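You operate a simulated robot arm through the tools that you are given. There is no shell and no other tool.

Carry out the task below with a simulated robot arm. There is one attempt and no reset: what you move stays moved.

## Task
Take the green glue cup on the top of the blue bench and put it away on the far end of the right table. Put the tin marked "resin powder" from the top of the blue bench on the shelf of the blue bench and the tin that says "descaler" on the purple end of the packing table. Switch the magnet switch off. Put one of the pale pegs from the red peg tray on the clear plate. Put one of the dark pegs from the red peg tray in the pine box. Open the steel drawer, take the yellow magnet on the top of the left table and put it away in the inside of the steel drawer and shut the drawer again. The order is free. Set down upright: tin.

It is judged by the outcome, as a careful person would: the job done as asked, and still so three seconds after it is handed in. It fails if anything else is knocked over, pushed out of place, dropped, spilled or broken.

## Robot
A 7-joint arm with a two-finger parallel gripper on a trunk, on a base that drives. Base frame: it is fixed to the floor where the robot stands at the start and does not move with it; the origin is under the middle of the robot, x ahead of it, y to its left, z up; the surface under the hand at the start is at about z = 0.86. Units: m, rad, N and s.
With the tool pointing down near the work surface it reaches from about 0.52 to 0.96 m from the robot's upright axis, wherever it stands. Its first joint turns from -2.897 to 2.897 rad. Places, roughly: clear plate (21x21x1 cm) [-5.6, -7.4, 0.9]; cream powder tin, small cream tin, small red tin [0.75, 0, 1]; dark peg (4x4x11 cm) [-5.7, -4.2, 0.9]; far end of the right table [-3.2, 0.2, 0.9]; green glue cup (5x5x5 cm) [0.9, 0, 0.9]; inside of the steel drawer [-4.4, 1.7, 0.7]; magnet switch [1.1, -0.5, 0.9]; pale peg (4x4x11 cm) [-5.7, -4.2, 0.9]; pine box (26x20x12 cm) [-3.8, -8.9, 0.3]; purple end of the packing table [-1.5, -2.4, 0.8]; shelf of the blue bench [1, -0.4, 0.2]; steel drawer [-4.4, 1.7, 0.7]; yellow magnet (5x3x3 cm) [-5.6, -3.7, 0.9]. Payload 3.91 kg.
The TCP is the grasp point between the finger pads, 0.03 m short of the fingertips. In the tool frame z runs along the fingers and y along their closing line. Largest opening 0.11 m; finger width 0.02, thickness 0.01; the body of the gripper, 0.048 by 0.112 m, starts 0.055 m behind the TCP.
Orientation is that of the tool frame in the base frame, as [roll, pitch, yaw] about the fixed x, y, z axes, in that order (R = Rz(yaw) Ry(pitch) Rx(roll)). With the fingers straight down and closing along the base's y, the tool's x points along the base's -x, its y along +y and its z along -z.

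## Interface
- The arm moves only by the tool step_arm. Its arguments are lists of equal length, an entry for each row: "dp": the shift along the tool's x, y, z in m, a list of three; "rot": the turn, a rotation vector about the tool's x, y, z in rad, a list of three; "gripper": the closure in counts, from 0 (fully open) to 255 (shut). In form: {"dp": [[tx, ty, tz], ...], "rot": [[ax, ay, az], ...], "gripper": [gripper, ...]}. A call has 1 to 20 rows; each row is the pose to reach, as a shift and turn from the pose commanded when the call began, along the tool's axes at that moment. Each row takes 0.2 s and may step no farther than 0.05 m and 0.15 rad from the row before; otherwise, or with a gripper value out of range, the whole call is refused. A pose out of reach is approached as far as the arm can. The call stops where the force on the tool passes 40 N (or 10 N more than at its start, if that is more) or the arm is blocked; 0.2 s more then pass. Each finger travels about 0.072 m/s and halts on what it meets, pressing with about 34 N; the grip force reading is that of the motor and also rises with nothing between the fingers. The clock runs only during rows and for 0.2 s after the last one: add rows that repeat a pose to give the fingers time. It gives the time, the measured TCP pose, the force on the tool (base axes), the opening and the grip force at its end, in the units of the frame above (readings bear some noise), with the torque about the TCP (base axes, N m) and any sound that the robot's microphone picked up.
- Cameras (640 x 400 px; columns grow to the right, rows downward): "scene" is now at [0.2531, -0.0182, 1.4263]; the picture's right is [-0.19, -0.98, 0.00], its down [-0.73, 0.15, -0.66] and it looks along [0.65, -0.13, -0.75] (base axes); focal length 282 px, centre (320, 200). "wrist" rides on the gripper at [0.072, 0.017, -0.103] in the tool frame; the picture's right is [-0.23, 0.97, 0.00], its down [-0.76, -0.18, -0.62] and it looks along [-0.61, -0.14, 0.78] (tool axes); focal length 222 px, centre (320, 200).
- get_image(camera): a new picture of that camera. The clock stands still meanwhile.
- move_column(by): slides the trunk up (or, below 0, down) by that many m; the arm and the scene camera ride with it, the base frame stays. It gives what a move gives, with no picture.
- base_move(legs): drives the robot by 1 to 6 legs, each [ahead, left, turn to the left] in m, m and rad, along the robot's own axes; the way and the turn of a leg run together, so that a leg with both is an arc; at most 1.5 m and 3.142 rad a leg. The arm and the cameras ride along, it lands a little off, and it stops where it bumps. It gives what a move gives.
- head_to(pan, tilt): turns the head with the scene camera to pan (to the left, within 1.501 rad either way) and tilt (down, from -0.506 to 1.204), counted from straight ahead of the robot. It gives what a move gives.
- locate(camera, pixels): for up to 12 pixels [column, row] of the newest picture of that camera ("zoom" is the newest enlarged one), the place [x, y, z] in the base frame of the surface seen there, good to about 0.003 m, but the place of the scene camera against the robot may be out by one fixed shift of up to 0.012 m in any direction. The clock stands still meanwhile.
- close_up(camera, box): a new picture of the part [left, top, right, bottom] of that camera's present view, enlarged. The clock stands still meanwhile.
- sign_off(): hands the job in; it is judged then, once.

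Leave the gripper open and the arm clear of the work at the hand-in unless told otherwise.

The tools are called by a JSON object that holds its "api" and its "payload". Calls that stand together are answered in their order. step_arm: Moves the arm, as the interface text tells. Its arguments: {"type":"object","properties":{"dp":{"type":"array","items":{"type":"array","items":{"type":"number"}}},"rot":{"type":"array","items":{"type":"array","items":{"type":"number"}}},"gripper":{"type":"array","items":{"type":"number"}}},"required":["dp","rot","gripper"]} The other tools are called the same way: move_column (by) slides the trunk up or down; base_move (legs) drives the base; head_to (pan, tilt) turns the head that bears the scene camera; get_image (camera) takes a picture; locate (camera, pixels) gives the place of the surface under pixels of a picture; close_up (camera, box) takes an enlarged picture of a part of a camera's view; sign_off () hands the job in.

At the start:

```text
time: 0.0
ee_pos: [0.5461, -0.097, 1.1625]
tcp_rot: [3.141, 0.0, 3.141]
contact_force: [0.2, -0.3, -0.3]
torque: [0.02, 0.01, 0.0]
finger_gap: 0.11
grasp_force: 0.1
trunk travel left (down, up): [-0.625, 0.057]
robot x, y, heading: [-0.0038, -0.0024, -0.0]
head pan, tilt: [-0.195, 0.845]
```

scene: 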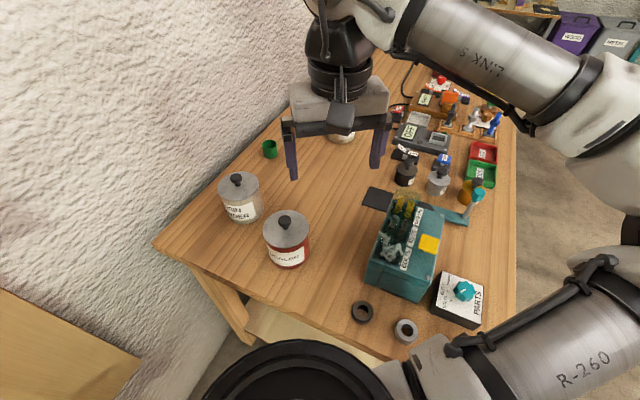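
wrist: 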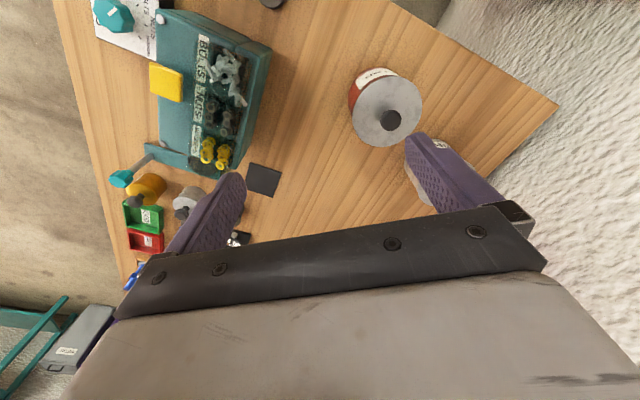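

I see the bench with the tins at about (240,195) and (287,240), and the green cup at (270,148). I'll take enlarged pictures to read the labels and find the magnet switch.

{"api": "close_up", "payload": {"camera": "scene", "box": [200, 120, 360, 280]}}

{"api": "close_up", "payload": {"camera": "scene", "box": [360, 50, 520, 200]}}

```text
2.50 times, centred on (280, 200) of scene
```

zoom: 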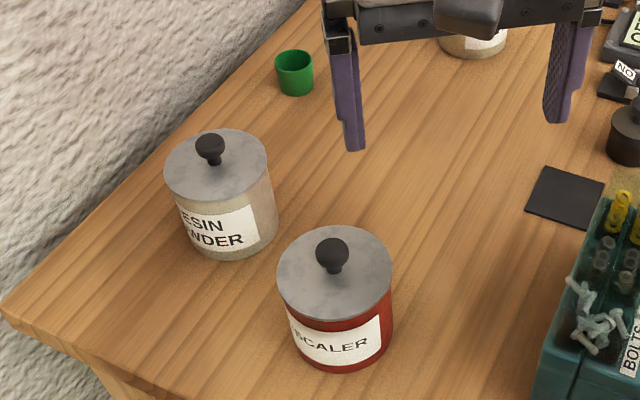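

```text
2.67 times, centred on (440, 125) of scene
```

zoom: 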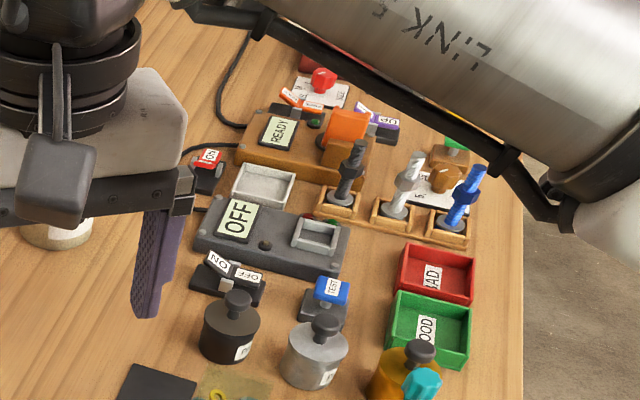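

I'll locate the tins, cup and switch area from the scene picture (pixels of the current scene view), and turn the head to the right to see the switch panel better.

{"api": "get_image", "payload": {"camera": "scene"}}

{"api": "locate", "payload": {"camera": "scene", "pixels": [[237, 180], [285, 218], [270, 143], [340, 137], [240, 205], [290, 255], [300, 190], [405, 155], [410, 130], [440, 85], [425, 98], [460, 290]]}}

{"api": "head_to", "payload": {"pan": -0.5, "tilt": 0.7}}

{"api": "get_image", "payload": {"camera": "scene"}}

```text
taken
```

scene: 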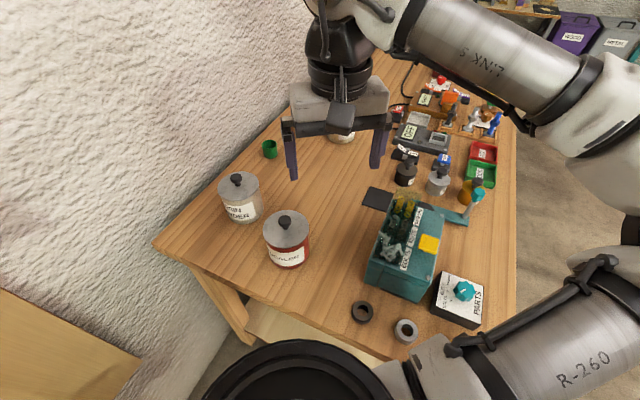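

```text
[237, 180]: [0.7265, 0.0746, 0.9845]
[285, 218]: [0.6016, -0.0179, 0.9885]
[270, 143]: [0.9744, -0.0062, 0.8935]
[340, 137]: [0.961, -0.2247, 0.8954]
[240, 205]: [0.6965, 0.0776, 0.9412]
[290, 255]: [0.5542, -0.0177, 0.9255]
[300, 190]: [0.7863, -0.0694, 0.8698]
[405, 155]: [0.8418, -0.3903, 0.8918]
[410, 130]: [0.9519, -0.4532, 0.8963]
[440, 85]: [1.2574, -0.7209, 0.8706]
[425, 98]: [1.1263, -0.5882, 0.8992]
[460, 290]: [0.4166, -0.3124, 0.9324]
```

```text
time: 0.8
ee_pos: [0.5469, -0.0974, 1.1623]
tcp_rot: [3.141, 0.003, -3.142]
contact_force: [-0.6, 1.0, 0.3]
torque: [-0.01, 0.01, -0.01]
finger_gap: 0.1099
grasp_force: 0.0
trunk travel left (down, up): [-0.625, 0.057]
robot x, y, heading: [0.0025, 0.0017, -0.005]
head pan, tilt: [-0.499, 0.7]
```

```text
taken
```

scene: 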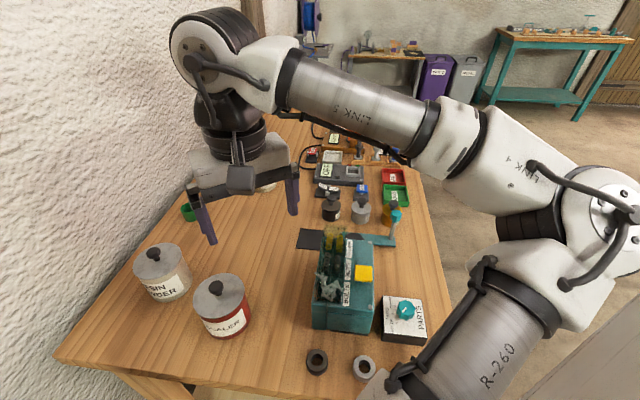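

The panel with the switches is at about (350,170); I'll enlarge it to identify the magnet switch.

{"api": "close_up", "payload": {"camera": "scene", "box": [290, 120, 420, 230]}}

{"api": "locate", "payload": {"camera": "scene", "pixels": [[60, 350], [120, 260], [190, 180], [450, 340], [425, 210], [415, 180], [280, 120], [327, 170], [345, 175], [327, 192], [333, 139], [393, 178]]}}

```text
3.64 times, centred on (355, 175) of scene
```

zoom: 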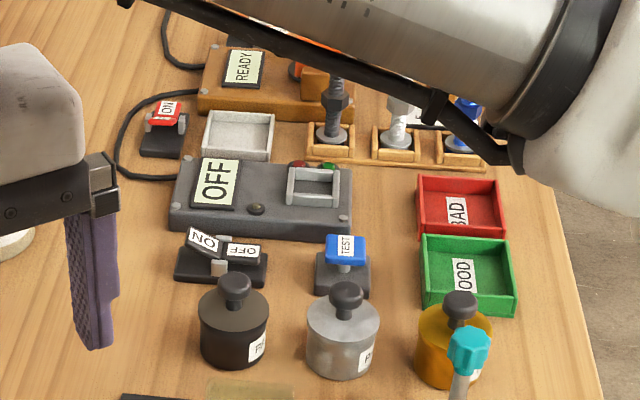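

```text
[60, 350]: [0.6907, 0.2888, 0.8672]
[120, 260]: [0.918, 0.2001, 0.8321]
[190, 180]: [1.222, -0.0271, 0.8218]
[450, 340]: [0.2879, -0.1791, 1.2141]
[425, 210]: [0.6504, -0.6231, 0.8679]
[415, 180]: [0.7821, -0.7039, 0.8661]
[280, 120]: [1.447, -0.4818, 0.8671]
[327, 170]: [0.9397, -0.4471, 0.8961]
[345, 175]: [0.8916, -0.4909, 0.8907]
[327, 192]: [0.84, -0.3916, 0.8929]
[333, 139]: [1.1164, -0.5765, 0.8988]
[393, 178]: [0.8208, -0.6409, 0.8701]
```

I see a red switch marked "ON" at zoom (165,110), a rocker "ON/OFF" at (220,250), and displays "OFF" and "READY". Before acting I want to understand the room; I'll pan the head right and take pictures.

{"api": "head_to", "payload": {"pan": -1.2, "tilt": 0.35}}

{"api": "get_image", "payload": {"camera": "scene"}}

{"api": "head_to", "payload": {"pan": 1.2, "tilt": 0.35}}

{"api": "get_image", "payload": {"camera": "scene"}}

```text
time: 1.9
ee_pos: [0.5465, -0.097, 1.1623]
tcp_rot: [-3.141, 0.001, -3.141]
contact_force: [-0.4, -1.0, 0.2]
torque: [0.0, 0.04, -0.03]
finger_gap: 0.11
grasp_force: 0.2
trunk travel left (down, up): [-0.625, 0.057]
robot x, y, heading: [-0.001, -0.0007, 0.001]
head pan, tilt: [-1.201, 0.351]
```

```text
taken
```

scene: 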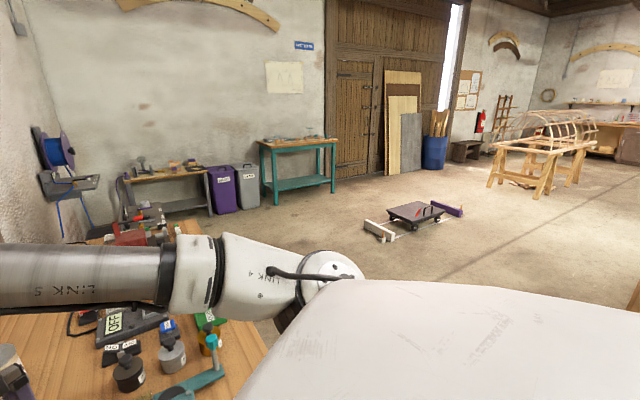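

```text
time: 4.1
ee_pos: [0.5471, -0.0959, 1.1617]
tcp_rot: [-3.141, -0.001, 3.141]
contact_force: [-0.4, 0.1, 0.0]
torque: [0.03, 0.01, -0.01]
finger_gap: 0.1102
grasp_force: 0.1
trunk travel left (down, up): [-0.625, 0.057]
robot x, y, heading: [-0.0021, -0.0027, -0.0]
head pan, tilt: [1.201, 0.351]
```

```text
taken
```

scene: 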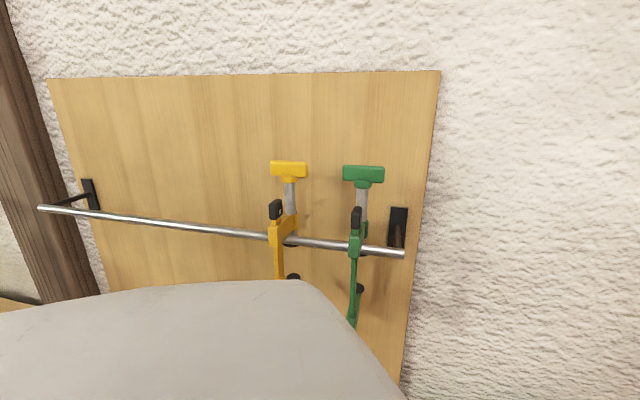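

The room is visible now. I'll look back at the tins and measure them closely.

{"api": "head_to", "payload": {"pan": 0.0, "tilt": 0.95}}

{"api": "get_image", "payload": {"camera": "scene"}}

{"api": "close_up", "payload": {"camera": "scene", "box": [200, 80, 360, 240]}}

```text
time: 5.5
ee_pos: [0.5467, -0.0959, 1.1618]
tcp_rot: [3.141, 0.001, -3.14]
contact_force: [0.2, 0.1, 0.0]
torque: [0.0, 0.02, -0.02]
finger_gap: 0.11
grasp_force: 0.0
trunk travel left (down, up): [-0.625, 0.057]
robot x, y, heading: [0.0013, 0.0001, -0.0]
head pan, tilt: [0.0, 0.949]
```

```text
taken
```

scene: 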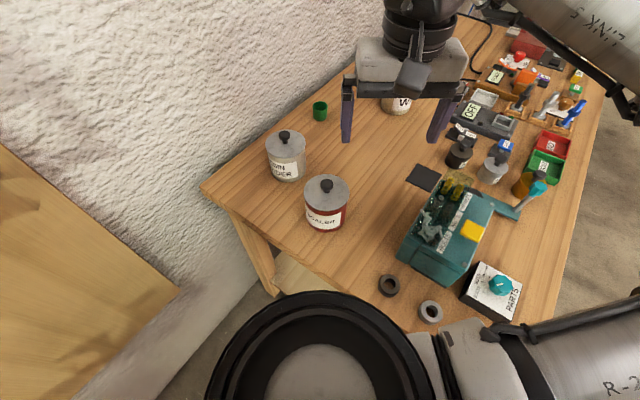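

```text
2.50 times, centred on (280, 160) of scene
```

zoom: 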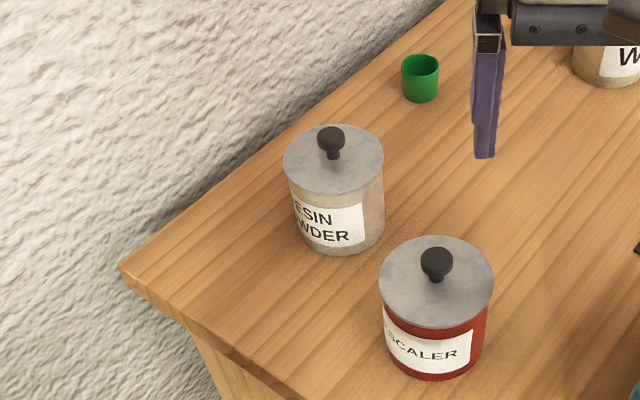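

I'll locate the lid rims, knobs, bases and the cup (zoom pixels) to get sizes.

{"api": "locate", "payload": {"camera": "zoom", "pixels": [[288, 160], [380, 160], [334, 190], [310, 135], [331, 133], [341, 248], [384, 283], [489, 283], [437, 322], [437, 255], [436, 385], [437, 240]]}}

{"api": "locate", "payload": {"camera": "scene", "pixels": [[313, 105], [327, 105], [320, 118], [320, 102], [398, 110], [384, 102], [413, 102], [202, 188], [276, 290], [235, 210], [400, 330], [570, 230]]}}

```text
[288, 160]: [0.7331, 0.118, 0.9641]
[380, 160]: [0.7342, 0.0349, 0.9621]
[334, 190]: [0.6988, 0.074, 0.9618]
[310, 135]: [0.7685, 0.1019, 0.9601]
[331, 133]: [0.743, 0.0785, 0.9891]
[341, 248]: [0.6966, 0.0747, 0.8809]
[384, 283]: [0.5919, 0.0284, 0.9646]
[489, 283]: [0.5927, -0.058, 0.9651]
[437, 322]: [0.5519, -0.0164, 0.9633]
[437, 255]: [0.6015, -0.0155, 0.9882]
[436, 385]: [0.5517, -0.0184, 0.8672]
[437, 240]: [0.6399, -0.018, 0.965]
```

```text
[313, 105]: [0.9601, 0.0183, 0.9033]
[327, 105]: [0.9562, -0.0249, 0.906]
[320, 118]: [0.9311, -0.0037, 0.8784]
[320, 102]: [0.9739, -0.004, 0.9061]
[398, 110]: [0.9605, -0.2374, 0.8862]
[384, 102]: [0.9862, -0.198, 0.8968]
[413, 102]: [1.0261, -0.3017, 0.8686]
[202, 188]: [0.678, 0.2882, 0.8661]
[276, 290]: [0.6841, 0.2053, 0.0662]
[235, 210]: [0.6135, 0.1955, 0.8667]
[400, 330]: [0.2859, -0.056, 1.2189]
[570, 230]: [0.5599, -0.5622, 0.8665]
```

The tins are about 9 cm across and 9.6 cm high to the lid (plus knob), and the red one stands in front of the resin one. I plan to grip bodies from the side with the tool tilted, and want the wrist camera on the upper side, which needs a half turn of the tool about its own axis. I'll test that turn here, high above the bench.

{"api": "step_arm", "payload": {"dp": [[0, 0, 0], [0, 0, 0], [0, 0, 0], [0, 0, 0], [0, 0, 0], [0, 0, 0], [0, 0, 0], [0, 0, 0], [0, 0, 0], [0, 0, 0], [0, 0, 0]], "rot": [[0, 0, 0.15], [0, 0, 0.3], [0, 0, 0.45], [0, 0, 0.6], [0, 0, 0.75], [0, 0, 0.9], [0, 0, 1.05], [0, 0, 1.2], [0, 0, 1.35], [0, 0, 1.5], [0, 0, 1.57]], "gripper": [0, 0, 0, 0, 0, 0, 0, 0, 0, 0, 0]}}

{"api": "get_image", "payload": {"camera": "scene"}}

```text
time: 7.9
ee_pos: [0.5465, -0.098, 1.1616]
tcp_rot: [-3.141, 0.001, 1.57]
contact_force: [-0.2, -0.1, 0.2]
torque: [-0.01, 0.0, -0.01]
finger_gap: 0.11
grasp_force: 0.1
trunk travel left (down, up): [-0.625, 0.057]
robot x, y, heading: [-0.0001, 0.0005, 0.001]
head pan, tilt: [0.0, 0.949]
```

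```text
taken
```

scene: 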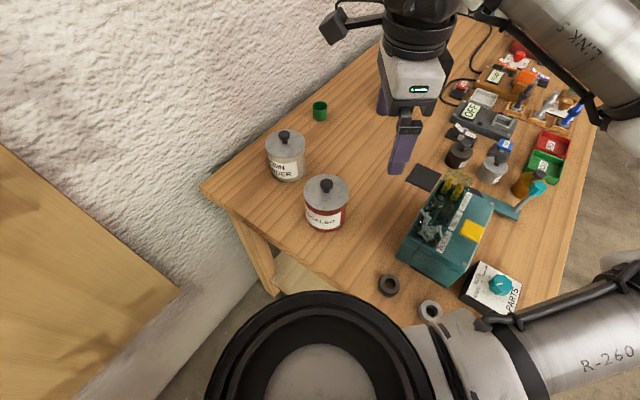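

The first quarter turn went cleanly; the camera is now on the left. I continue the turn.

{"api": "step_arm", "payload": {"dp": [[0, 0, 0], [0, 0, 0], [0, 0, 0], [0, 0, 0], [0, 0, 0], [0, 0, 0], [0, 0, 0], [0, 0, 0], [0, 0, 0], [0, 0, 0], [0, 0, 0]], "rot": [[0, 0, 0.15], [0, 0, 0.3], [0, 0, 0.45], [0, 0, 0.6], [0, 0, 0.75], [0, 0, 0.9], [0, 0, 1.05], [0, 0, 1.2], [0, 0, 1.35], [0, 0, 1.5], [0, 0, 1.57]], "gripper": [0, 0, 0, 0, 0, 0, 0, 0, 0, 0, 0]}}

{"api": "get_image", "payload": {"camera": "scene"}}

```text
time: 10.3
ee_pos: [0.5466, -0.0961, 1.1589]
tcp_rot: [-3.119, 0.006, 0.006]
contact_force: [0.1, -0.1, 1.2]
torque: [0.01, -0.03, -0.01]
finger_gap: 0.1102
grasp_force: 0.0
trunk travel left (down, up): [-0.625, 0.057]
robot x, y, heading: [-0.0017, 0.0016, 0.0]
head pan, tilt: [0.0, 0.949]
```

```text
taken
```

scene: 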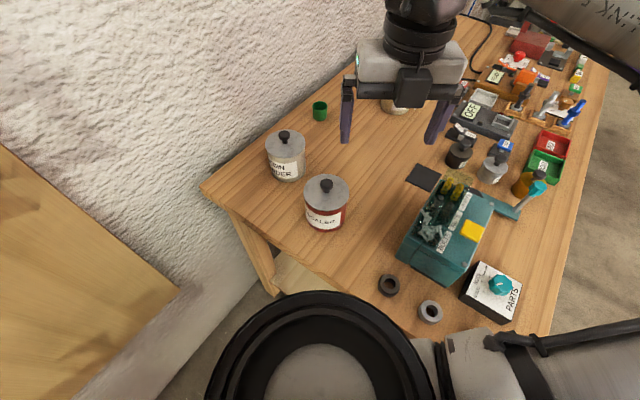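

The half turn is just about at the joint limit (small roll error), so I'll use tool headings a bit to the left of the arm's plane. Now I test tilting the tool forward to about 25° below horizontal while moving ahead, high above the bench.

{"api": "step_arm", "payload": {"dp": [[0, 0, 0], [0.02, 0, 0], [0.04, 0, 0], [0.06, 0, 0], [0.08, 0, 0], [0.1, 0, 0], [0.12, 0, 0], [0.14, 0, 0], [0.16, 0, 0], [0.18, 0, 0], [0.2, 0, 0], [0.2, 0, 0]], "rot": [[0, 0, -0.15], [0, 0, -0.3], [0, 0, -0.4], [0, 0, -0.4], [0, 0, -0.4], [0, 0, -0.4], [0, 0, -0.4], [0, 0, -0.4], [0, 0, -0.4], [0, 0, -0.4], [0, 0, -0.4], [0, 0, -0.4]], "gripper": [0, 0, 0, 0, 0, 0, 0, 0, 0, 0, 0, 0]}}

{"api": "step_arm", "payload": {"dp": [[0, 0, 0], [0, 0, 0], [0, 0, 0], [0, 0, 0], [0, 0, 0], [0, 0, 0], [0, 0, 0], [0, 0, 0]], "rot": [[0, 0.14, 0], [0, 0.28, 0], [0, 0.42, 0], [0, 0.56, 0], [0, 0.7, 0], [0, 0.84, 0], [0, 0.98, 0], [0, 1.12, 0]], "gripper": [0, 0, 0, 0, 0, 0, 0, 0]}}

{"api": "get_image", "payload": {"camera": "scene"}}

{"api": "get_image", "payload": {"camera": "wrist"}}

```text
time: 12.9
ee_pos: [0.7488, -0.098, 1.1625]
tcp_rot: [3.141, 0.0, 0.402]
contact_force: [-0.4, -0.5, 0.3]
torque: [0.03, 0.01, 0.02]
finger_gap: 0.1099
grasp_force: 0.0
trunk travel left (down, up): [-0.625, 0.057]
robot x, y, heading: [-0.0007, 0.0022, 0.001]
head pan, tilt: [0.0, 0.949]
```

```text
time: 14.7
ee_pos: [0.7477, -0.0977, 1.1614]
tcp_rot: [-3.141, -1.124, 0.402]
contact_force: [0.0, 0.2, 0.8]
torque: [0.0, 0.03, -0.04]
finger_gap: 0.1099
grasp_force: 0.1
trunk travel left (down, up): [-0.625, 0.057]
robot x, y, heading: [-0.0008, -0.0, -0.005]
head pan, tilt: [0.0, 0.949]
```

```text
taken
```

scene: 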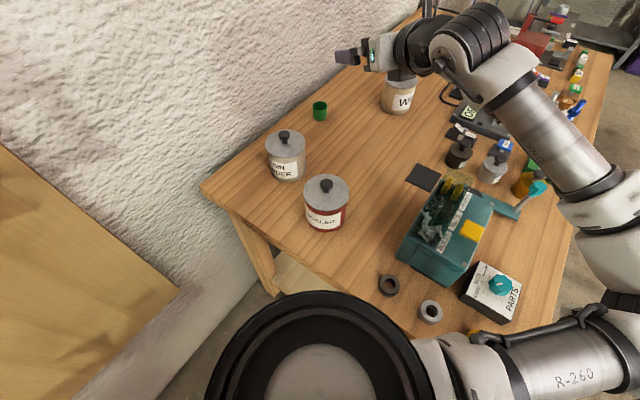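

```text
taken
```

wrist: 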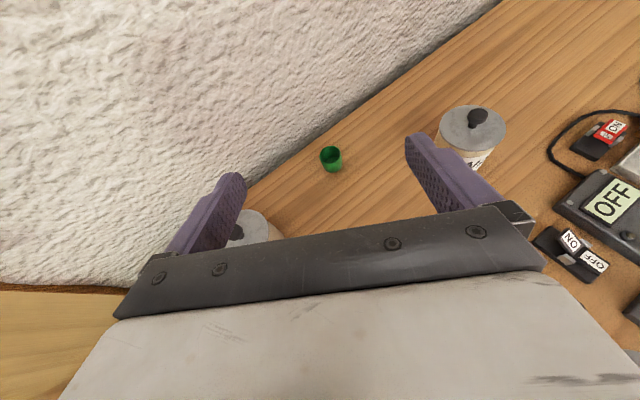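

The tilted pose is reachable with the camera on top. From the wrist view I can see the switches; I'll enlarge that region and the third tin.

{"api": "close_up", "payload": {"camera": "wrist", "box": [480, 80, 640, 300]}}

{"api": "locate", "payload": {"camera": "wrist", "pixels": [[605, 130], [570, 240], [595, 262], [332, 155], [332, 168], [473, 118], [440, 130], [505, 130], [472, 150], [590, 145], [330, 148], [610, 200]]}}

{"api": "locate", "payload": {"camera": "scene", "pixels": [[398, 105], [320, 102], [461, 90], [467, 130], [325, 205], [303, 205], [347, 205], [400, 78]]}}

```text
1.82 times, centred on (560, 190) of wrist
```

zoom: 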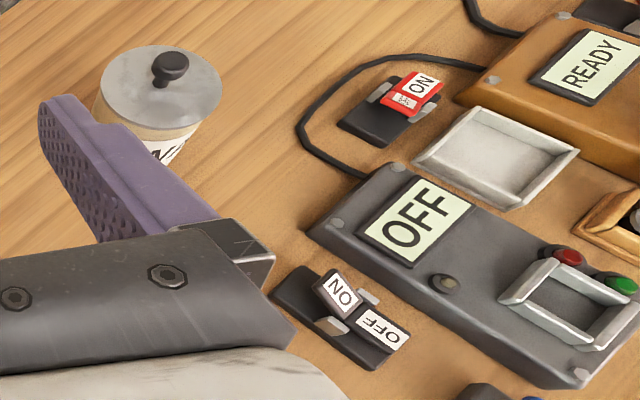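

```text
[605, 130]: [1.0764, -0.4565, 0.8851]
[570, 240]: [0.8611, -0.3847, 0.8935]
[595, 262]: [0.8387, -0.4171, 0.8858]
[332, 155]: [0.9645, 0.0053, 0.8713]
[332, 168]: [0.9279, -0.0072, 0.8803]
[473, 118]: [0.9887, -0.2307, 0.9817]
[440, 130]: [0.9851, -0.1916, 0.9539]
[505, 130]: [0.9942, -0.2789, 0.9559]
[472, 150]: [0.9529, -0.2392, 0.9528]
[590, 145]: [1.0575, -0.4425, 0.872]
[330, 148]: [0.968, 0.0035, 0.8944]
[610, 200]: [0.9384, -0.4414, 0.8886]
```

```text
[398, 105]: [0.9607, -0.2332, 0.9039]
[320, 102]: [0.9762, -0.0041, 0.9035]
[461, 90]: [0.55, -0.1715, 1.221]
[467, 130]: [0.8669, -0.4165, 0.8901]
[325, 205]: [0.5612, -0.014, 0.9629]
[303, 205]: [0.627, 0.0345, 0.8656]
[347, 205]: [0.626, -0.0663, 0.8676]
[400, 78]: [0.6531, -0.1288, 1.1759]
```

The red switch "ON" at (1.076,-0.457) matches the place given for the magnet switch; I'll inspect it closer later. First the red tin: I check the small rings and the tray next to it for clearance.

{"api": "locate", "payload": {"camera": "scene", "pixels": [[389, 280], [430, 308], [400, 225], [398, 253], [410, 250], [380, 290], [240, 212], [300, 250], [350, 270]]}}

{"api": "base_move", "payload": {"legs": [[-0.2, 0, 0]]}}

{"api": "get_image", "payload": {"camera": "scene"}}

```text
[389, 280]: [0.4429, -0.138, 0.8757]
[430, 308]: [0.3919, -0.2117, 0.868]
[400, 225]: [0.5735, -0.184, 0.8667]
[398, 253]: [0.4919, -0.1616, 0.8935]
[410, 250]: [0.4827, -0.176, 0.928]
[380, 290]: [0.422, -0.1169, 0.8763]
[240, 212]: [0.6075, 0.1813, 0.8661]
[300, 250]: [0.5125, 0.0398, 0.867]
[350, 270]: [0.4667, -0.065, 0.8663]
```

```text
time: 16.3
ee_pos: [0.5474, -0.0991, 1.1621]
tcp_rot: [-3.141, -1.121, 0.399]
contact_force: [-0.5, -0.1, 0.0]
torque: [0.01, -0.02, -0.02]
finger_gap: 0.1101
grasp_force: 0.1
trunk travel left (down, up): [-0.625, 0.057]
robot x, y, heading: [-0.2003, -0.0029, -0.006]
head pan, tilt: [0.0, 0.949]
```

```text
taken
```

scene: 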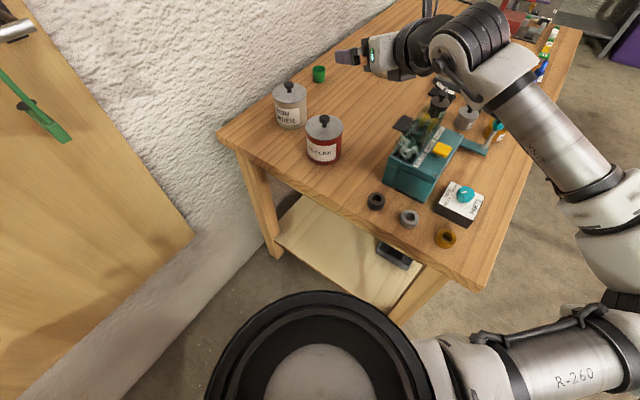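

Now the shelf under the bench is visible, with free room at about (345,245). I locate shelf points and the legs.

{"api": "locate", "payload": {"camera": "scene", "pixels": [[345, 245], [300, 215], [285, 243], [385, 305], [340, 275], [395, 250], [310, 230], [360, 230], [262, 200], [420, 290], [325, 210], [370, 280]]}}

{"api": "close_up", "payload": {"camera": "scene", "box": [240, 180, 440, 320]}}

```text
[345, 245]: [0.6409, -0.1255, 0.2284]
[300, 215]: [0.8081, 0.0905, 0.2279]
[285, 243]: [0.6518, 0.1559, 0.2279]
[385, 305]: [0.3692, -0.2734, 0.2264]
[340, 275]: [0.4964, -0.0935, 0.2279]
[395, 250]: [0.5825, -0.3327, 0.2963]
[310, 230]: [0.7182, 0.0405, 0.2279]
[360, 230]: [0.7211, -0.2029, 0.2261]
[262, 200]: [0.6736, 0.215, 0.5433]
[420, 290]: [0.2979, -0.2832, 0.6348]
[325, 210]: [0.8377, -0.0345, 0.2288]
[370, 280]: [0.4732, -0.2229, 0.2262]
```

```text
2.86 times, centred on (340, 250) of scene
```

zoom: 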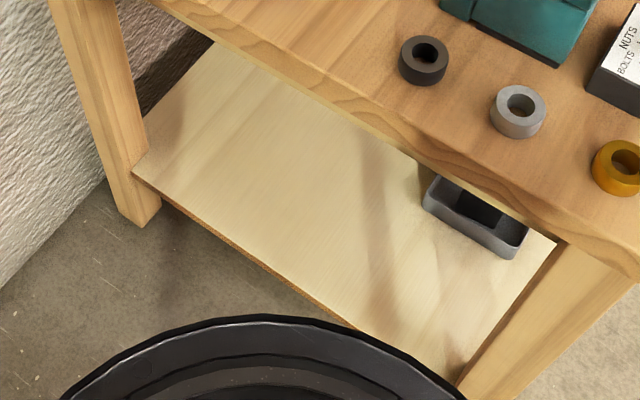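

The shelf top is at z = 0.228 with plenty of free room at the near end. To judge clearances I locate points on the arm itself.

{"api": "locate", "payload": {"camera": "scene", "pixels": [[320, 370], [440, 370], [560, 360], [630, 350], [620, 250], [600, 190], [560, 140], [500, 70], [470, 50], [415, 45], [380, 55], [320, 300]]}}

```text
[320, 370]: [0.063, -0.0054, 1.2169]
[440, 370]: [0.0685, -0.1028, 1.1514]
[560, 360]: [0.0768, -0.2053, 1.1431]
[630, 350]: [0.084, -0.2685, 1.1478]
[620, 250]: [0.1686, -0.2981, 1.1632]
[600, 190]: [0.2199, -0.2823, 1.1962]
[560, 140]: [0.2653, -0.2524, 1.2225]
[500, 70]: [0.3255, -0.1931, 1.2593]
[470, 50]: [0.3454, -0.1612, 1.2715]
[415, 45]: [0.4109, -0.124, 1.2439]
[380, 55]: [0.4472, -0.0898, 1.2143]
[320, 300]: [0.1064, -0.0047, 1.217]
```

The elbow sits out to the right at z ≈ 1.1, so I'll lower with the arm rather than the trunk. I move the tool behind the red tin at a height of 1.06 and look with the wrist camera.

{"api": "step_arm", "payload": {"dp": [[-0.0233, -0.0117, -0.0023], [-0.0466, -0.0234, -0.0046], [-0.07, -0.035, -0.0069], [-0.0933, -0.0467, -0.0092], [-0.1166, -0.0584, -0.0115], [-0.1166, -0.0584, -0.0115]], "rot": [[0, 0, 0], [0, 0, 0], [0, 0, 0], [0, 0, 0], [0, 0, 0], [0, 0, 0]], "gripper": [0, 0, 0, 0, 0, 0]}}

{"api": "get_image", "payload": {"camera": "wrist"}}

{"api": "get_image", "payload": {"camera": "scene"}}

```text
time: 17.7
ee_pos: [0.4667, -0.069, 1.0621]
tcp_rot: [-3.142, -1.12, 0.4]
contact_force: [0.4, 1.0, -0.5]
torque: [0.01, 0.01, 0.0]
finger_gap: 0.1098
grasp_force: 0.1
trunk travel left (down, up): [-0.625, 0.057]
robot x, y, heading: [-0.1973, -0.0006, -0.005]
head pan, tilt: [0.0, 0.949]
```

```text
taken
```

wrist: 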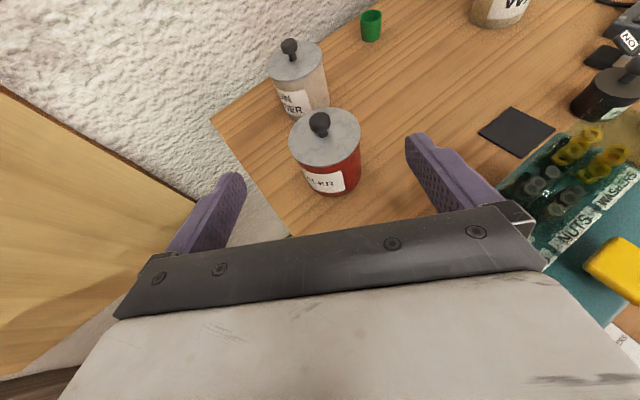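

```text
taken
```

scene: 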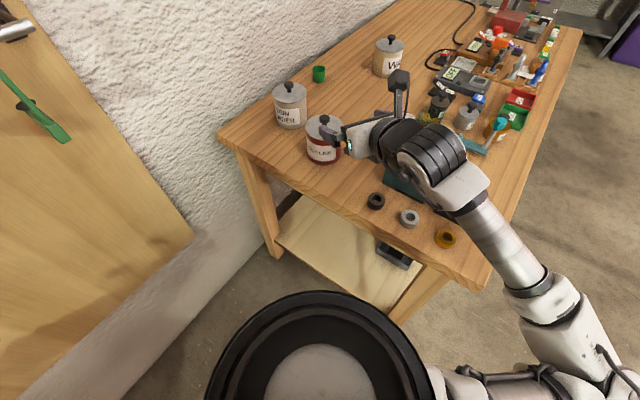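

The wrist view shows the red tin ahead. I locate its lid rim and body with the (exact) wrist camera and compare with the scene camera.

{"api": "locate", "payload": {"camera": "wrist", "pixels": [[293, 148], [358, 138], [327, 165], [335, 112], [320, 120], [333, 188], [300, 172], [357, 165], [274, 70], [320, 58], [290, 45], [370, 22]]}}

{"api": "locate", "payload": {"camera": "scene", "pixels": [[309, 126], [323, 118], [318, 138], [275, 93], [305, 93], [290, 100], [290, 84], [319, 70], [442, 208], [425, 190], [470, 215], [500, 230]]}}

```text
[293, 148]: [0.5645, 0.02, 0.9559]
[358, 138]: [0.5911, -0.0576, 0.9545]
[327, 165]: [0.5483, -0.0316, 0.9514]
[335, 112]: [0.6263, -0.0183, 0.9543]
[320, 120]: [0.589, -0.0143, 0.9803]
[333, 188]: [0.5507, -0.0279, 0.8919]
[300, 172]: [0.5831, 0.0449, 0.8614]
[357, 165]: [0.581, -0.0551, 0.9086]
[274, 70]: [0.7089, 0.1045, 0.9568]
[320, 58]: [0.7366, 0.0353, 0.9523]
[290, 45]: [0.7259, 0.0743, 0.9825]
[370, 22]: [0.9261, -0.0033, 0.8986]
```

```text
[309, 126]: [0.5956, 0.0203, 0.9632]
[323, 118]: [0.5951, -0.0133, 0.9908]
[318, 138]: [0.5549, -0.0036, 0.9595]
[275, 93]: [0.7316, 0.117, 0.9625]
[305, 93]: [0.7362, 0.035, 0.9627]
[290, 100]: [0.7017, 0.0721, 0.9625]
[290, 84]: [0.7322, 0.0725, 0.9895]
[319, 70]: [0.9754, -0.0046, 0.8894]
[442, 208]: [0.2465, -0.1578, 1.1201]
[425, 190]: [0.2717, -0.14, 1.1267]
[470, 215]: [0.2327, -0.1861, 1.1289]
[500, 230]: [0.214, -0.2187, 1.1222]
```

The scene camera reads about (+0.006, −0.001, +0.008) off the wrist camera; the red tin's axis is at about (0.589, −0.0145), table at 0.8605. I lower to z ≈ 0.903 behind the tin.

{"api": "step_arm", "payload": {"dp": [[-0.0243, -0.0004, 0.0106], [-0.0486, -0.0009, 0.0212], [-0.073, -0.0013, 0.0318], [-0.0973, -0.0017, 0.0423], [-0.1216, -0.0022, 0.0529], [-0.1459, -0.0026, 0.0635], [-0.1459, -0.0026, 0.0635]], "rot": [[0, 0, 0], [0, 0, 0], [0, 0, 0], [0, 0, 0], [0, 0, 0], [0, 0, 0], [0, 0, 0]], "gripper": [0, 0, 0, 0, 0, 0, 0]}}

{"api": "get_image", "payload": {"camera": "wrist"}}

{"api": "get_image", "payload": {"camera": "scene"}}

```text
time: 19.3
ee_pos: [0.462, -0.0715, 0.9028]
tcp_rot: [-3.142, -1.12, 0.4]
contact_force: [0.9, 0.0, -0.6]
torque: [-0.05, 0.04, 0.02]
finger_gap: 0.1103
grasp_force: 0.2
trunk travel left (down, up): [-0.625, 0.057]
robot x, y, heading: [-0.2, -0.0008, -0.002]
head pan, tilt: [0.0, 0.949]
```

```text
taken
```

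wrist: 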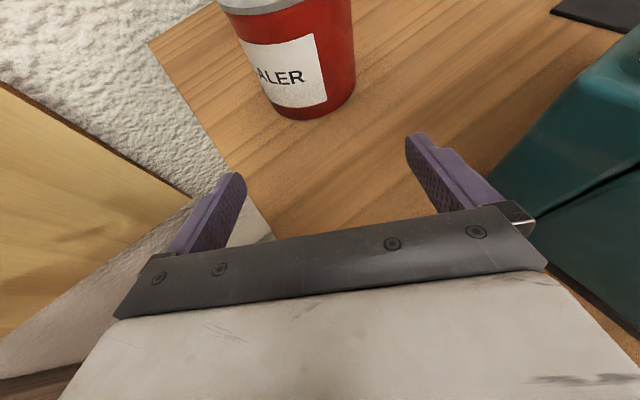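

```text
taken
```

scene: 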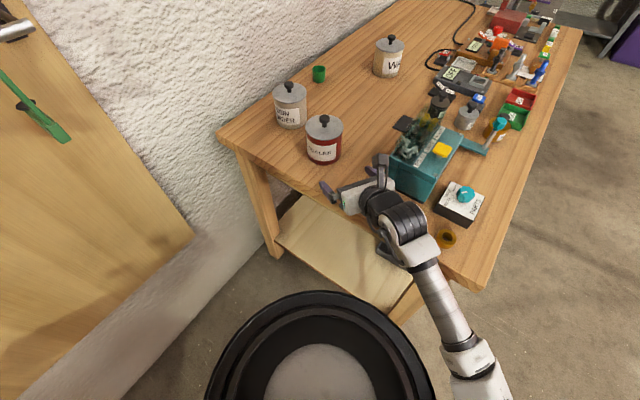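

No contact. I check the tin's lateral alignment in the wrist view before moving in.

{"api": "locate", "payload": {"camera": "wrist", "pixels": [[262, 90], [300, 110], [350, 80], [340, 100], [275, 105], [300, 60], [320, 60], [350, 40], [245, 50], [300, 20]]}}

```text
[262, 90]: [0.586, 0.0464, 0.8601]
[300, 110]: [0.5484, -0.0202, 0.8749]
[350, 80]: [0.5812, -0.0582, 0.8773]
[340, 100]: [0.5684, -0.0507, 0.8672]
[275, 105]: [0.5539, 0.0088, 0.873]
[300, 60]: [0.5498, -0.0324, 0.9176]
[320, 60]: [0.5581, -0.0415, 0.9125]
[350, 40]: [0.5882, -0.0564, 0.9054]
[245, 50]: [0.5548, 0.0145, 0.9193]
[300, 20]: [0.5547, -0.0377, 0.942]
```

The tin axis is within 3 mm of the gripper's midline. I move in 12.6 cm horizontally.

{"api": "step_arm", "payload": {"dp": [[0.0091, -0.0005, 0.0189], [0.0183, -0.001, 0.0378], [0.0274, -0.0015, 0.0567], [0.0365, -0.002, 0.0757], [0.0457, -0.0025, 0.0946], [0.0548, -0.003, 0.1135], [0.0548, -0.003, 0.1135]], "rot": [[0, 0, 0], [0, 0, 0], [0, 0, 0], [0, 0, 0], [0, 0, 0], [0, 0, 0], [0, 0, 0]], "gripper": [0, 0, 0, 0, 0, 0, 0]}}

{"api": "get_image", "payload": {"camera": "wrist"}}

{"api": "get_image", "payload": {"camera": "scene"}}

```text
time: 20.9
ee_pos: [0.5767, -0.0159, 0.9031]
tcp_rot: [3.141, -1.121, 0.399]
contact_force: [0.9, 0.5, 0.1]
torque: [0.02, 0.02, 0.02]
finger_gap: 0.1102
grasp_force: 0.1
trunk travel left (down, up): [-0.625, 0.057]
robot x, y, heading: [-0.2007, 0.0, -0.005]
head pan, tilt: [0.0, 0.949]
```

```text
taken
```

wrist: 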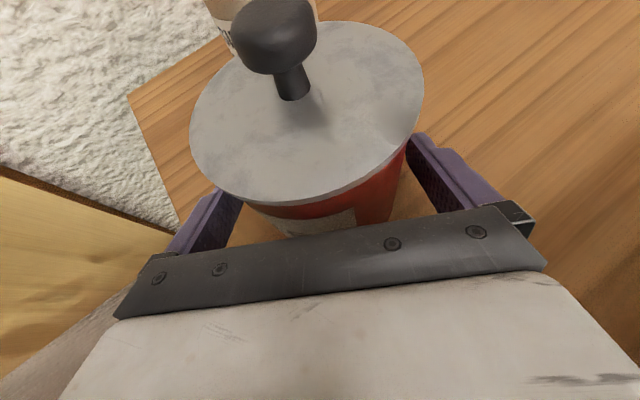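

```text
taken
```

scene: 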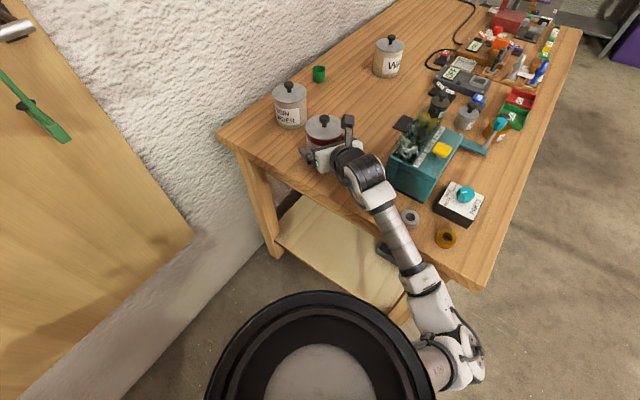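

The tin is between the pads. I close the gripper on the body.

{"api": "step_arm", "payload": {"dp": [[0, 0, 0], [0, 0, 0], [0, 0, 0], [0, 0, 0], [0, 0, 0]], "rot": [[0, 0, 0], [0, 0, 0], [0, 0, 0], [0, 0, 0], [0, 0, 0]], "gripper": [255, 255, 255, 255, 255]}}

{"api": "get_image", "payload": {"camera": "wrist"}}

```text
time: 22.1
ee_pos: [0.5759, -0.0157, 0.9034]
tcp_rot: [3.14, -1.121, 0.398]
contact_force: [0.5, -1.5, -0.3]
torque: [-0.09, -0.05, -0.04]
finger_gap: 0.0902
grasp_force: 33.9
trunk travel left (down, up): [-0.625, 0.057]
robot x, y, heading: [-0.2001, -0.0024, -0.007]
head pan, tilt: [0.0, 0.949]
```

```text
taken
```

wrist: 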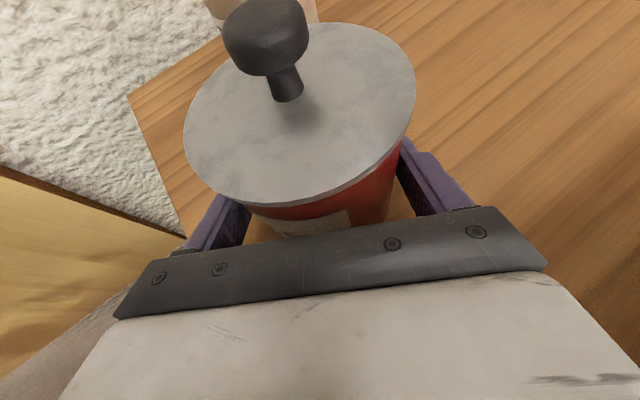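

Gripped at 9.0 cm with 34 N. I lift 5 cm, then more, and check.

{"api": "step_arm", "payload": {"dp": [[0.009, 0, -0.0043], [0.018, 0, -0.0087], [0.027, 0, -0.013], [0.036, 0, -0.0174], [0.045, 0, -0.0217], [0.045, 0, -0.0217]], "rot": [[0, 0, 0], [0, 0, 0], [0, 0, 0], [0, 0, 0], [0, 0, 0], [0, 0, 0]], "gripper": [255, 255, 255, 255, 255, 255]}}

{"api": "get_image", "payload": {"camera": "wrist"}}

{"api": "get_image", "payload": {"camera": "scene"}}

```text
time: 23.5
ee_pos: [0.576, -0.0171, 0.9528]
tcp_rot: [3.14, -1.117, 0.398]
contact_force: [0.0, 0.2, -3.6]
torque: [0.0, 0.07, 0.04]
finger_gap: 0.0901
grasp_force: 33.7
trunk travel left (down, up): [-0.625, 0.057]
robot x, y, heading: [-0.2006, 0.0011, -0.007]
head pan, tilt: [0.0, 0.949]
```

```text
taken
```

wrist: 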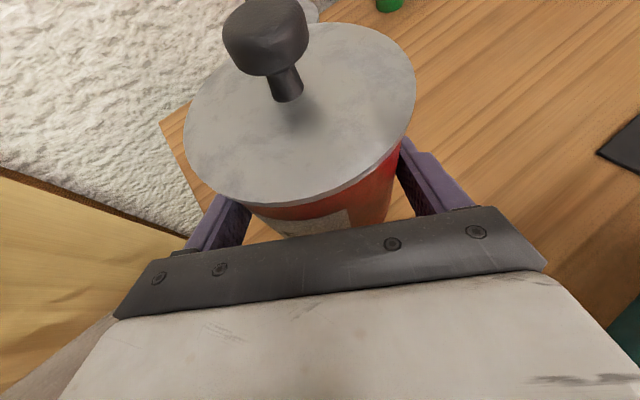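

```text
taken
```

scene: 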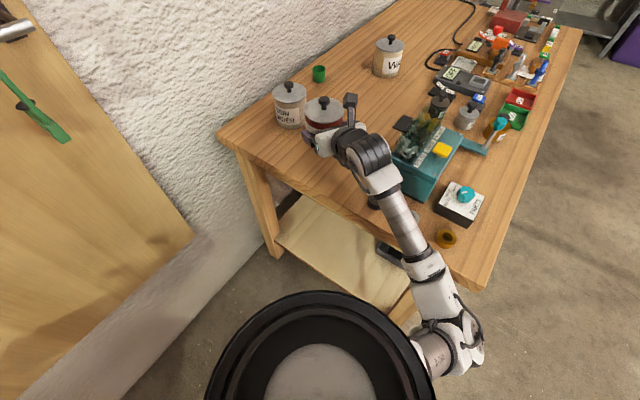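

The tin lifts cleanly and upright (about 3.6 N). I raise it further to about z = 1.13.

{"api": "step_arm", "payload": {"dp": [[0.0225, 0, -0.0109], [0.045, 0, -0.0217], [0.0675, 0, -0.0326], [0.09, 0, -0.0435], [0.1126, 0, -0.0543], [0.1351, 0, -0.0652], [0.1576, 0, -0.0761], [0.1576, 0, -0.0761]], "rot": [[0, 0, 0], [0, 0, 0], [0, 0, 0], [0, 0, 0], [0, 0, 0], [0, 0, 0], [0, 0, 0], [0, 0, 0]], "gripper": [255, 255, 255, 255, 255, 255, 255, 255]}}

{"api": "base_move", "payload": {"legs": [[-0.4, 0, 0]]}}

{"api": "head_to", "payload": {"pan": -1.4, "tilt": 0.5}}

{"api": "get_image", "payload": {"camera": "scene"}}

```text
time: 25.3
ee_pos: [0.577, -0.0172, 1.1285]
tcp_rot: [-3.14, -1.119, 0.398]
contact_force: [0.2, -0.1, -4.2]
torque: [-0.07, 0.06, -0.03]
finger_gap: 0.0903
grasp_force: 34.3
trunk travel left (down, up): [-0.625, 0.057]
robot x, y, heading: [-0.2049, 0.0018, -0.001]
head pan, tilt: [0.0, 0.949]
```

```text
time: 27.8
ee_pos: [0.1754, -0.0233, 1.1303]
tcp_rot: [-3.141, -1.122, 0.388]
contact_force: [-0.4, -0.2, -3.1]
torque: [0.02, 0.09, -0.03]
finger_gap: 0.0904
grasp_force: 33.7
trunk travel left (down, up): [-0.625, 0.057]
robot x, y, heading: [-0.598, 0.0046, -0.014]
head pan, tilt: [0.0, 0.949]
```

```text
time: 29.3
ee_pos: [0.1754, -0.0237, 1.1274]
tcp_rot: [3.141, -1.12, 0.387]
contact_force: [0.6, 0.0, -3.7]
torque: [-0.01, 0.05, -0.01]
finger_gap: 0.0903
grasp_force: 34.8
trunk travel left (down, up): [-0.625, 0.057]
robot x, y, heading: [-0.6027, 0.0041, -0.015]
head pan, tilt: [-1.4, 0.499]
```

```text
taken
```

scene: 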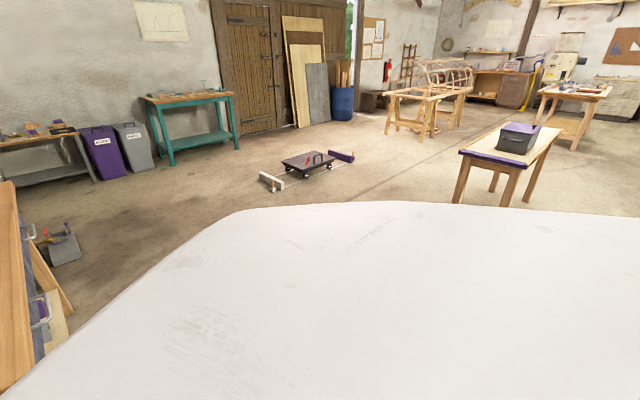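

I see the packing table at about (510,150) with a purple end on its near-left side and a dark box on it. I zoom in and locate.

{"api": "close_up", "payload": {"camera": "scene", "box": [440, 100, 580, 220]}}

{"api": "locate", "payload": {"camera": "scene", "pixels": [[462, 153], [522, 166], [480, 148], [490, 156], [512, 125], [559, 128], [300, 160], [265, 180], [345, 155], [575, 90], [430, 95], [500, 135]]}}

```text
3.33 times, centred on (510, 160) of scene
```

zoom: 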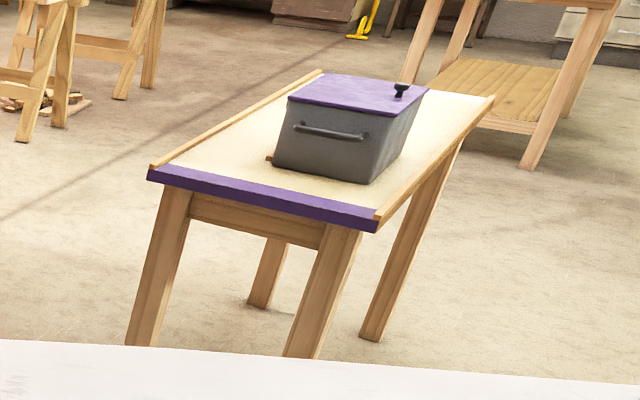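

```text
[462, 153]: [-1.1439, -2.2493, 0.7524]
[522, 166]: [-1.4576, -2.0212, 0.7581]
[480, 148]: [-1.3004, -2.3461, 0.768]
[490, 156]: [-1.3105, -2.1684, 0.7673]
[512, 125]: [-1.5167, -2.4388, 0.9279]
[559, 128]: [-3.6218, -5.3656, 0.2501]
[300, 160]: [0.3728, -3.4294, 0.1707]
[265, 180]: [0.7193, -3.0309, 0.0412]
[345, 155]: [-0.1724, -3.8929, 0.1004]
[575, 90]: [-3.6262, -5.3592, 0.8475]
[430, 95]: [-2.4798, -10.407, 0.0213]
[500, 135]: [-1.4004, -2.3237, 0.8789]
```

I locate more of the packing table's top in the enlarged picture.

{"api": "locate", "payload": {"camera": "zoom", "pixels": [[160, 163], [370, 215], [220, 160], [300, 190], [370, 195], [430, 130], [470, 105], [318, 74], [280, 100], [250, 120], [350, 100], [325, 160]]}}

```text
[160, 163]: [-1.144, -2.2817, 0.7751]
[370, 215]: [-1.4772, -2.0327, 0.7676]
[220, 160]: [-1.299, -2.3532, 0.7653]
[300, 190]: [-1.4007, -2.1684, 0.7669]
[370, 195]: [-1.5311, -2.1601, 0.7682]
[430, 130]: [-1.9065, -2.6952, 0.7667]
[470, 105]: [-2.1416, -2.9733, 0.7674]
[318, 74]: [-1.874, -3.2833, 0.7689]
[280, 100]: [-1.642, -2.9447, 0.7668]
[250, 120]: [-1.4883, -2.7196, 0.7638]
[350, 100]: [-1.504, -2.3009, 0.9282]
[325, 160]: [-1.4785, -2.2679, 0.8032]
```

The packing table's top is at z ≈ 0.76, about 1.2 m × 0.4 m; its purple edge runs through (−1.30,−2.14) and a box starts about 0.2 m in from it, leaving a free strip. I drive right about 1.68 m and then turn right to face it, tin held high.

{"api": "base_move", "payload": {"legs": [[0, -1.0, 0], [0, -0.68, 0], [0, 0, -1.25], [0, 0, -1.235]]}}

{"api": "head_to", "payload": {"pan": 0.0, "tilt": 0.85}}

{"api": "get_image", "payload": {"camera": "scene"}}

{"api": "get_image", "payload": {"camera": "wrist"}}

```text
time: 49.0
ee_pos: [-1.2968, -2.1185, 1.1289]
tcp_rot: [-3.14, -1.119, -2.104]
contact_force: [-0.4, 0.3, -3.2]
torque: [0.06, -0.01, 0.01]
finger_gap: 0.0905
grasp_force: 34.0
trunk travel left (down, up): [-0.625, 0.057]
robot x, y, heading: [-0.6629, -1.6739, -2.508]
head pan, tilt: [-1.4, 0.499]
```

```text
time: 50.5
ee_pos: [-1.2976, -2.1199, 1.1288]
tcp_rot: [-3.141, -1.12, -2.106]
contact_force: [0.2, 0.2, -3.8]
torque: [0.06, -0.03, -0.02]
finger_gap: 0.0905
grasp_force: 33.9
trunk travel left (down, up): [-0.625, 0.057]
robot x, y, heading: [-0.6632, -1.6716, -2.51]
head pan, tilt: [0.0, 0.85]
```

```text
taken
```

scene: 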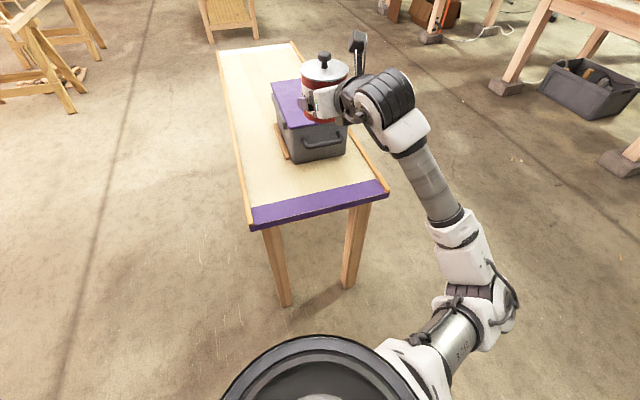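

```text
taken
```

wrist: 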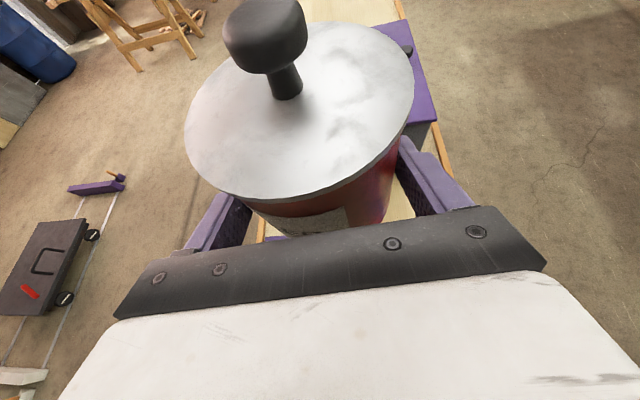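

The purple end is right ahead, with a free strip between the purple trim (320,203) and the box. I locate the strip corners and box base.

{"api": "close_up", "payload": {"camera": "scene", "box": [220, 100, 400, 240]}}

{"api": "locate", "payload": {"camera": "scene", "pixels": [[255, 212], [385, 187], [253, 200], [380, 180], [310, 185], [270, 175], [345, 165], [290, 158], [348, 150], [318, 190], [283, 180], [322, 160]]}}

```text
2.86 times, centred on (310, 170) of scene
```

zoom: 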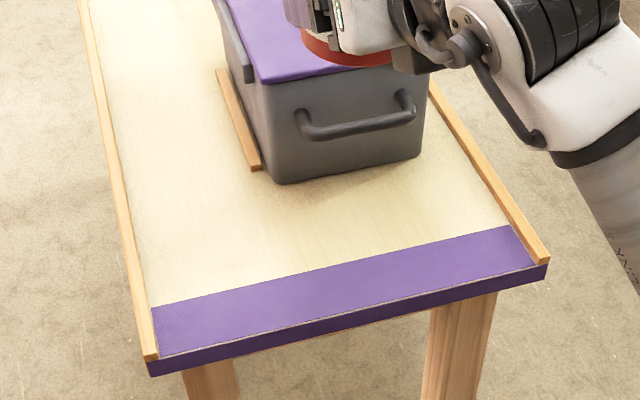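

```text
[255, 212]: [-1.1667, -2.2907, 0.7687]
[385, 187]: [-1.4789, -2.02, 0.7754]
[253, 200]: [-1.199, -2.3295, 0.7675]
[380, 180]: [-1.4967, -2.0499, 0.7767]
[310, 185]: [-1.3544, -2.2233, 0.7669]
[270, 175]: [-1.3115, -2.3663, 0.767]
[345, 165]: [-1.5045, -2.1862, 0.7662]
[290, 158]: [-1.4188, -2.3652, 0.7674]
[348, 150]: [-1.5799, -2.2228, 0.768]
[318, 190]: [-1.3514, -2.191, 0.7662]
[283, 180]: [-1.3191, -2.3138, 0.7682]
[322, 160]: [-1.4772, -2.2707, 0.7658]
```

I'll set the tin partly on the purple band, 8.5 cm in from the end, clear of the box (0.21 m in). I move forward 8 cm and down 30 cm, to about 2.5 cm above the surface.

{"api": "step_arm", "payload": {"dp": [[0.0348, 0, 0.072], [0.0348, 0, 0.072]], "rot": [[0, 0, 0], [0, 0, 0]], "gripper": [255, 255]}}

```text
refused: row 1 steps farther than a row can; nothing moved
```

{"api": "step_arm", "payload": {"dp": [[0.0174, 0, 0.036], [0.0348, 0, 0.072], [0.0034, 0, 0.0871], [-0.028, 0, 0.1022], [-0.0594, 0, 0.1174], [-0.0908, 0, 0.1325], [-0.1222, 0, 0.1477], [-0.1536, 0, 0.1628], [-0.185, 0, 0.178], [-0.2164, 0, 0.1932], [-0.2354, 0, 0.2024], [-0.2354, 0, 0.2024]], "rot": [[0, 0, 0], [0, 0, 0], [0, 0, 0], [0, 0, 0], [0, 0, 0], [0, 0, 0], [0, 0, 0], [0, 0, 0], [0, 0, 0], [0, 0, 0], [0, 0, 0], [0, 0, 0]], "gripper": [255, 255, 255, 255, 255, 255, 255, 255, 255, 255, 255, 255]}}

{"api": "get_image", "payload": {"camera": "scene"}}

{"api": "get_image", "payload": {"camera": "wrist"}}

```text
time: 53.1
ee_pos: [-1.3381, -2.1882, 0.8295]
tcp_rot: [3.141, -1.118, -2.106]
contact_force: [-0.9, -0.2, -4.2]
torque: [0.06, -0.04, -0.01]
finger_gap: 0.0898
grasp_force: 33.7
trunk travel left (down, up): [-0.625, 0.057]
robot x, y, heading: [-0.6609, -1.6713, -2.513]
head pan, tilt: [0.0, 0.85]
```

```text
taken
```

scene: 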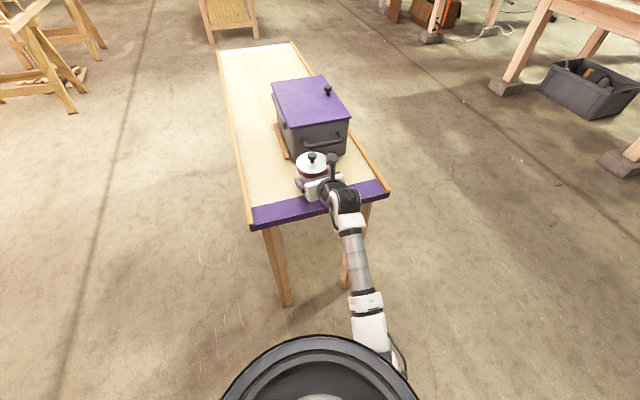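

```text
taken
```

wrist: 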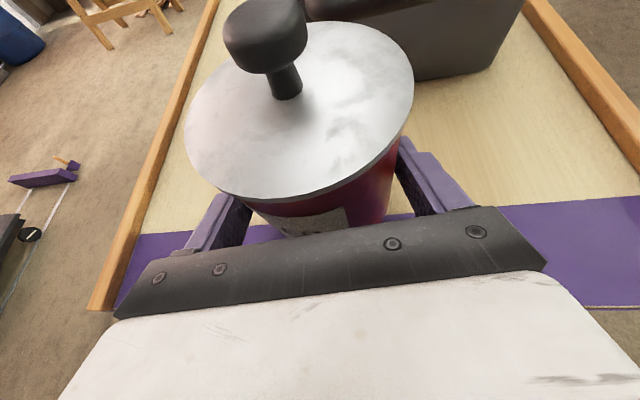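

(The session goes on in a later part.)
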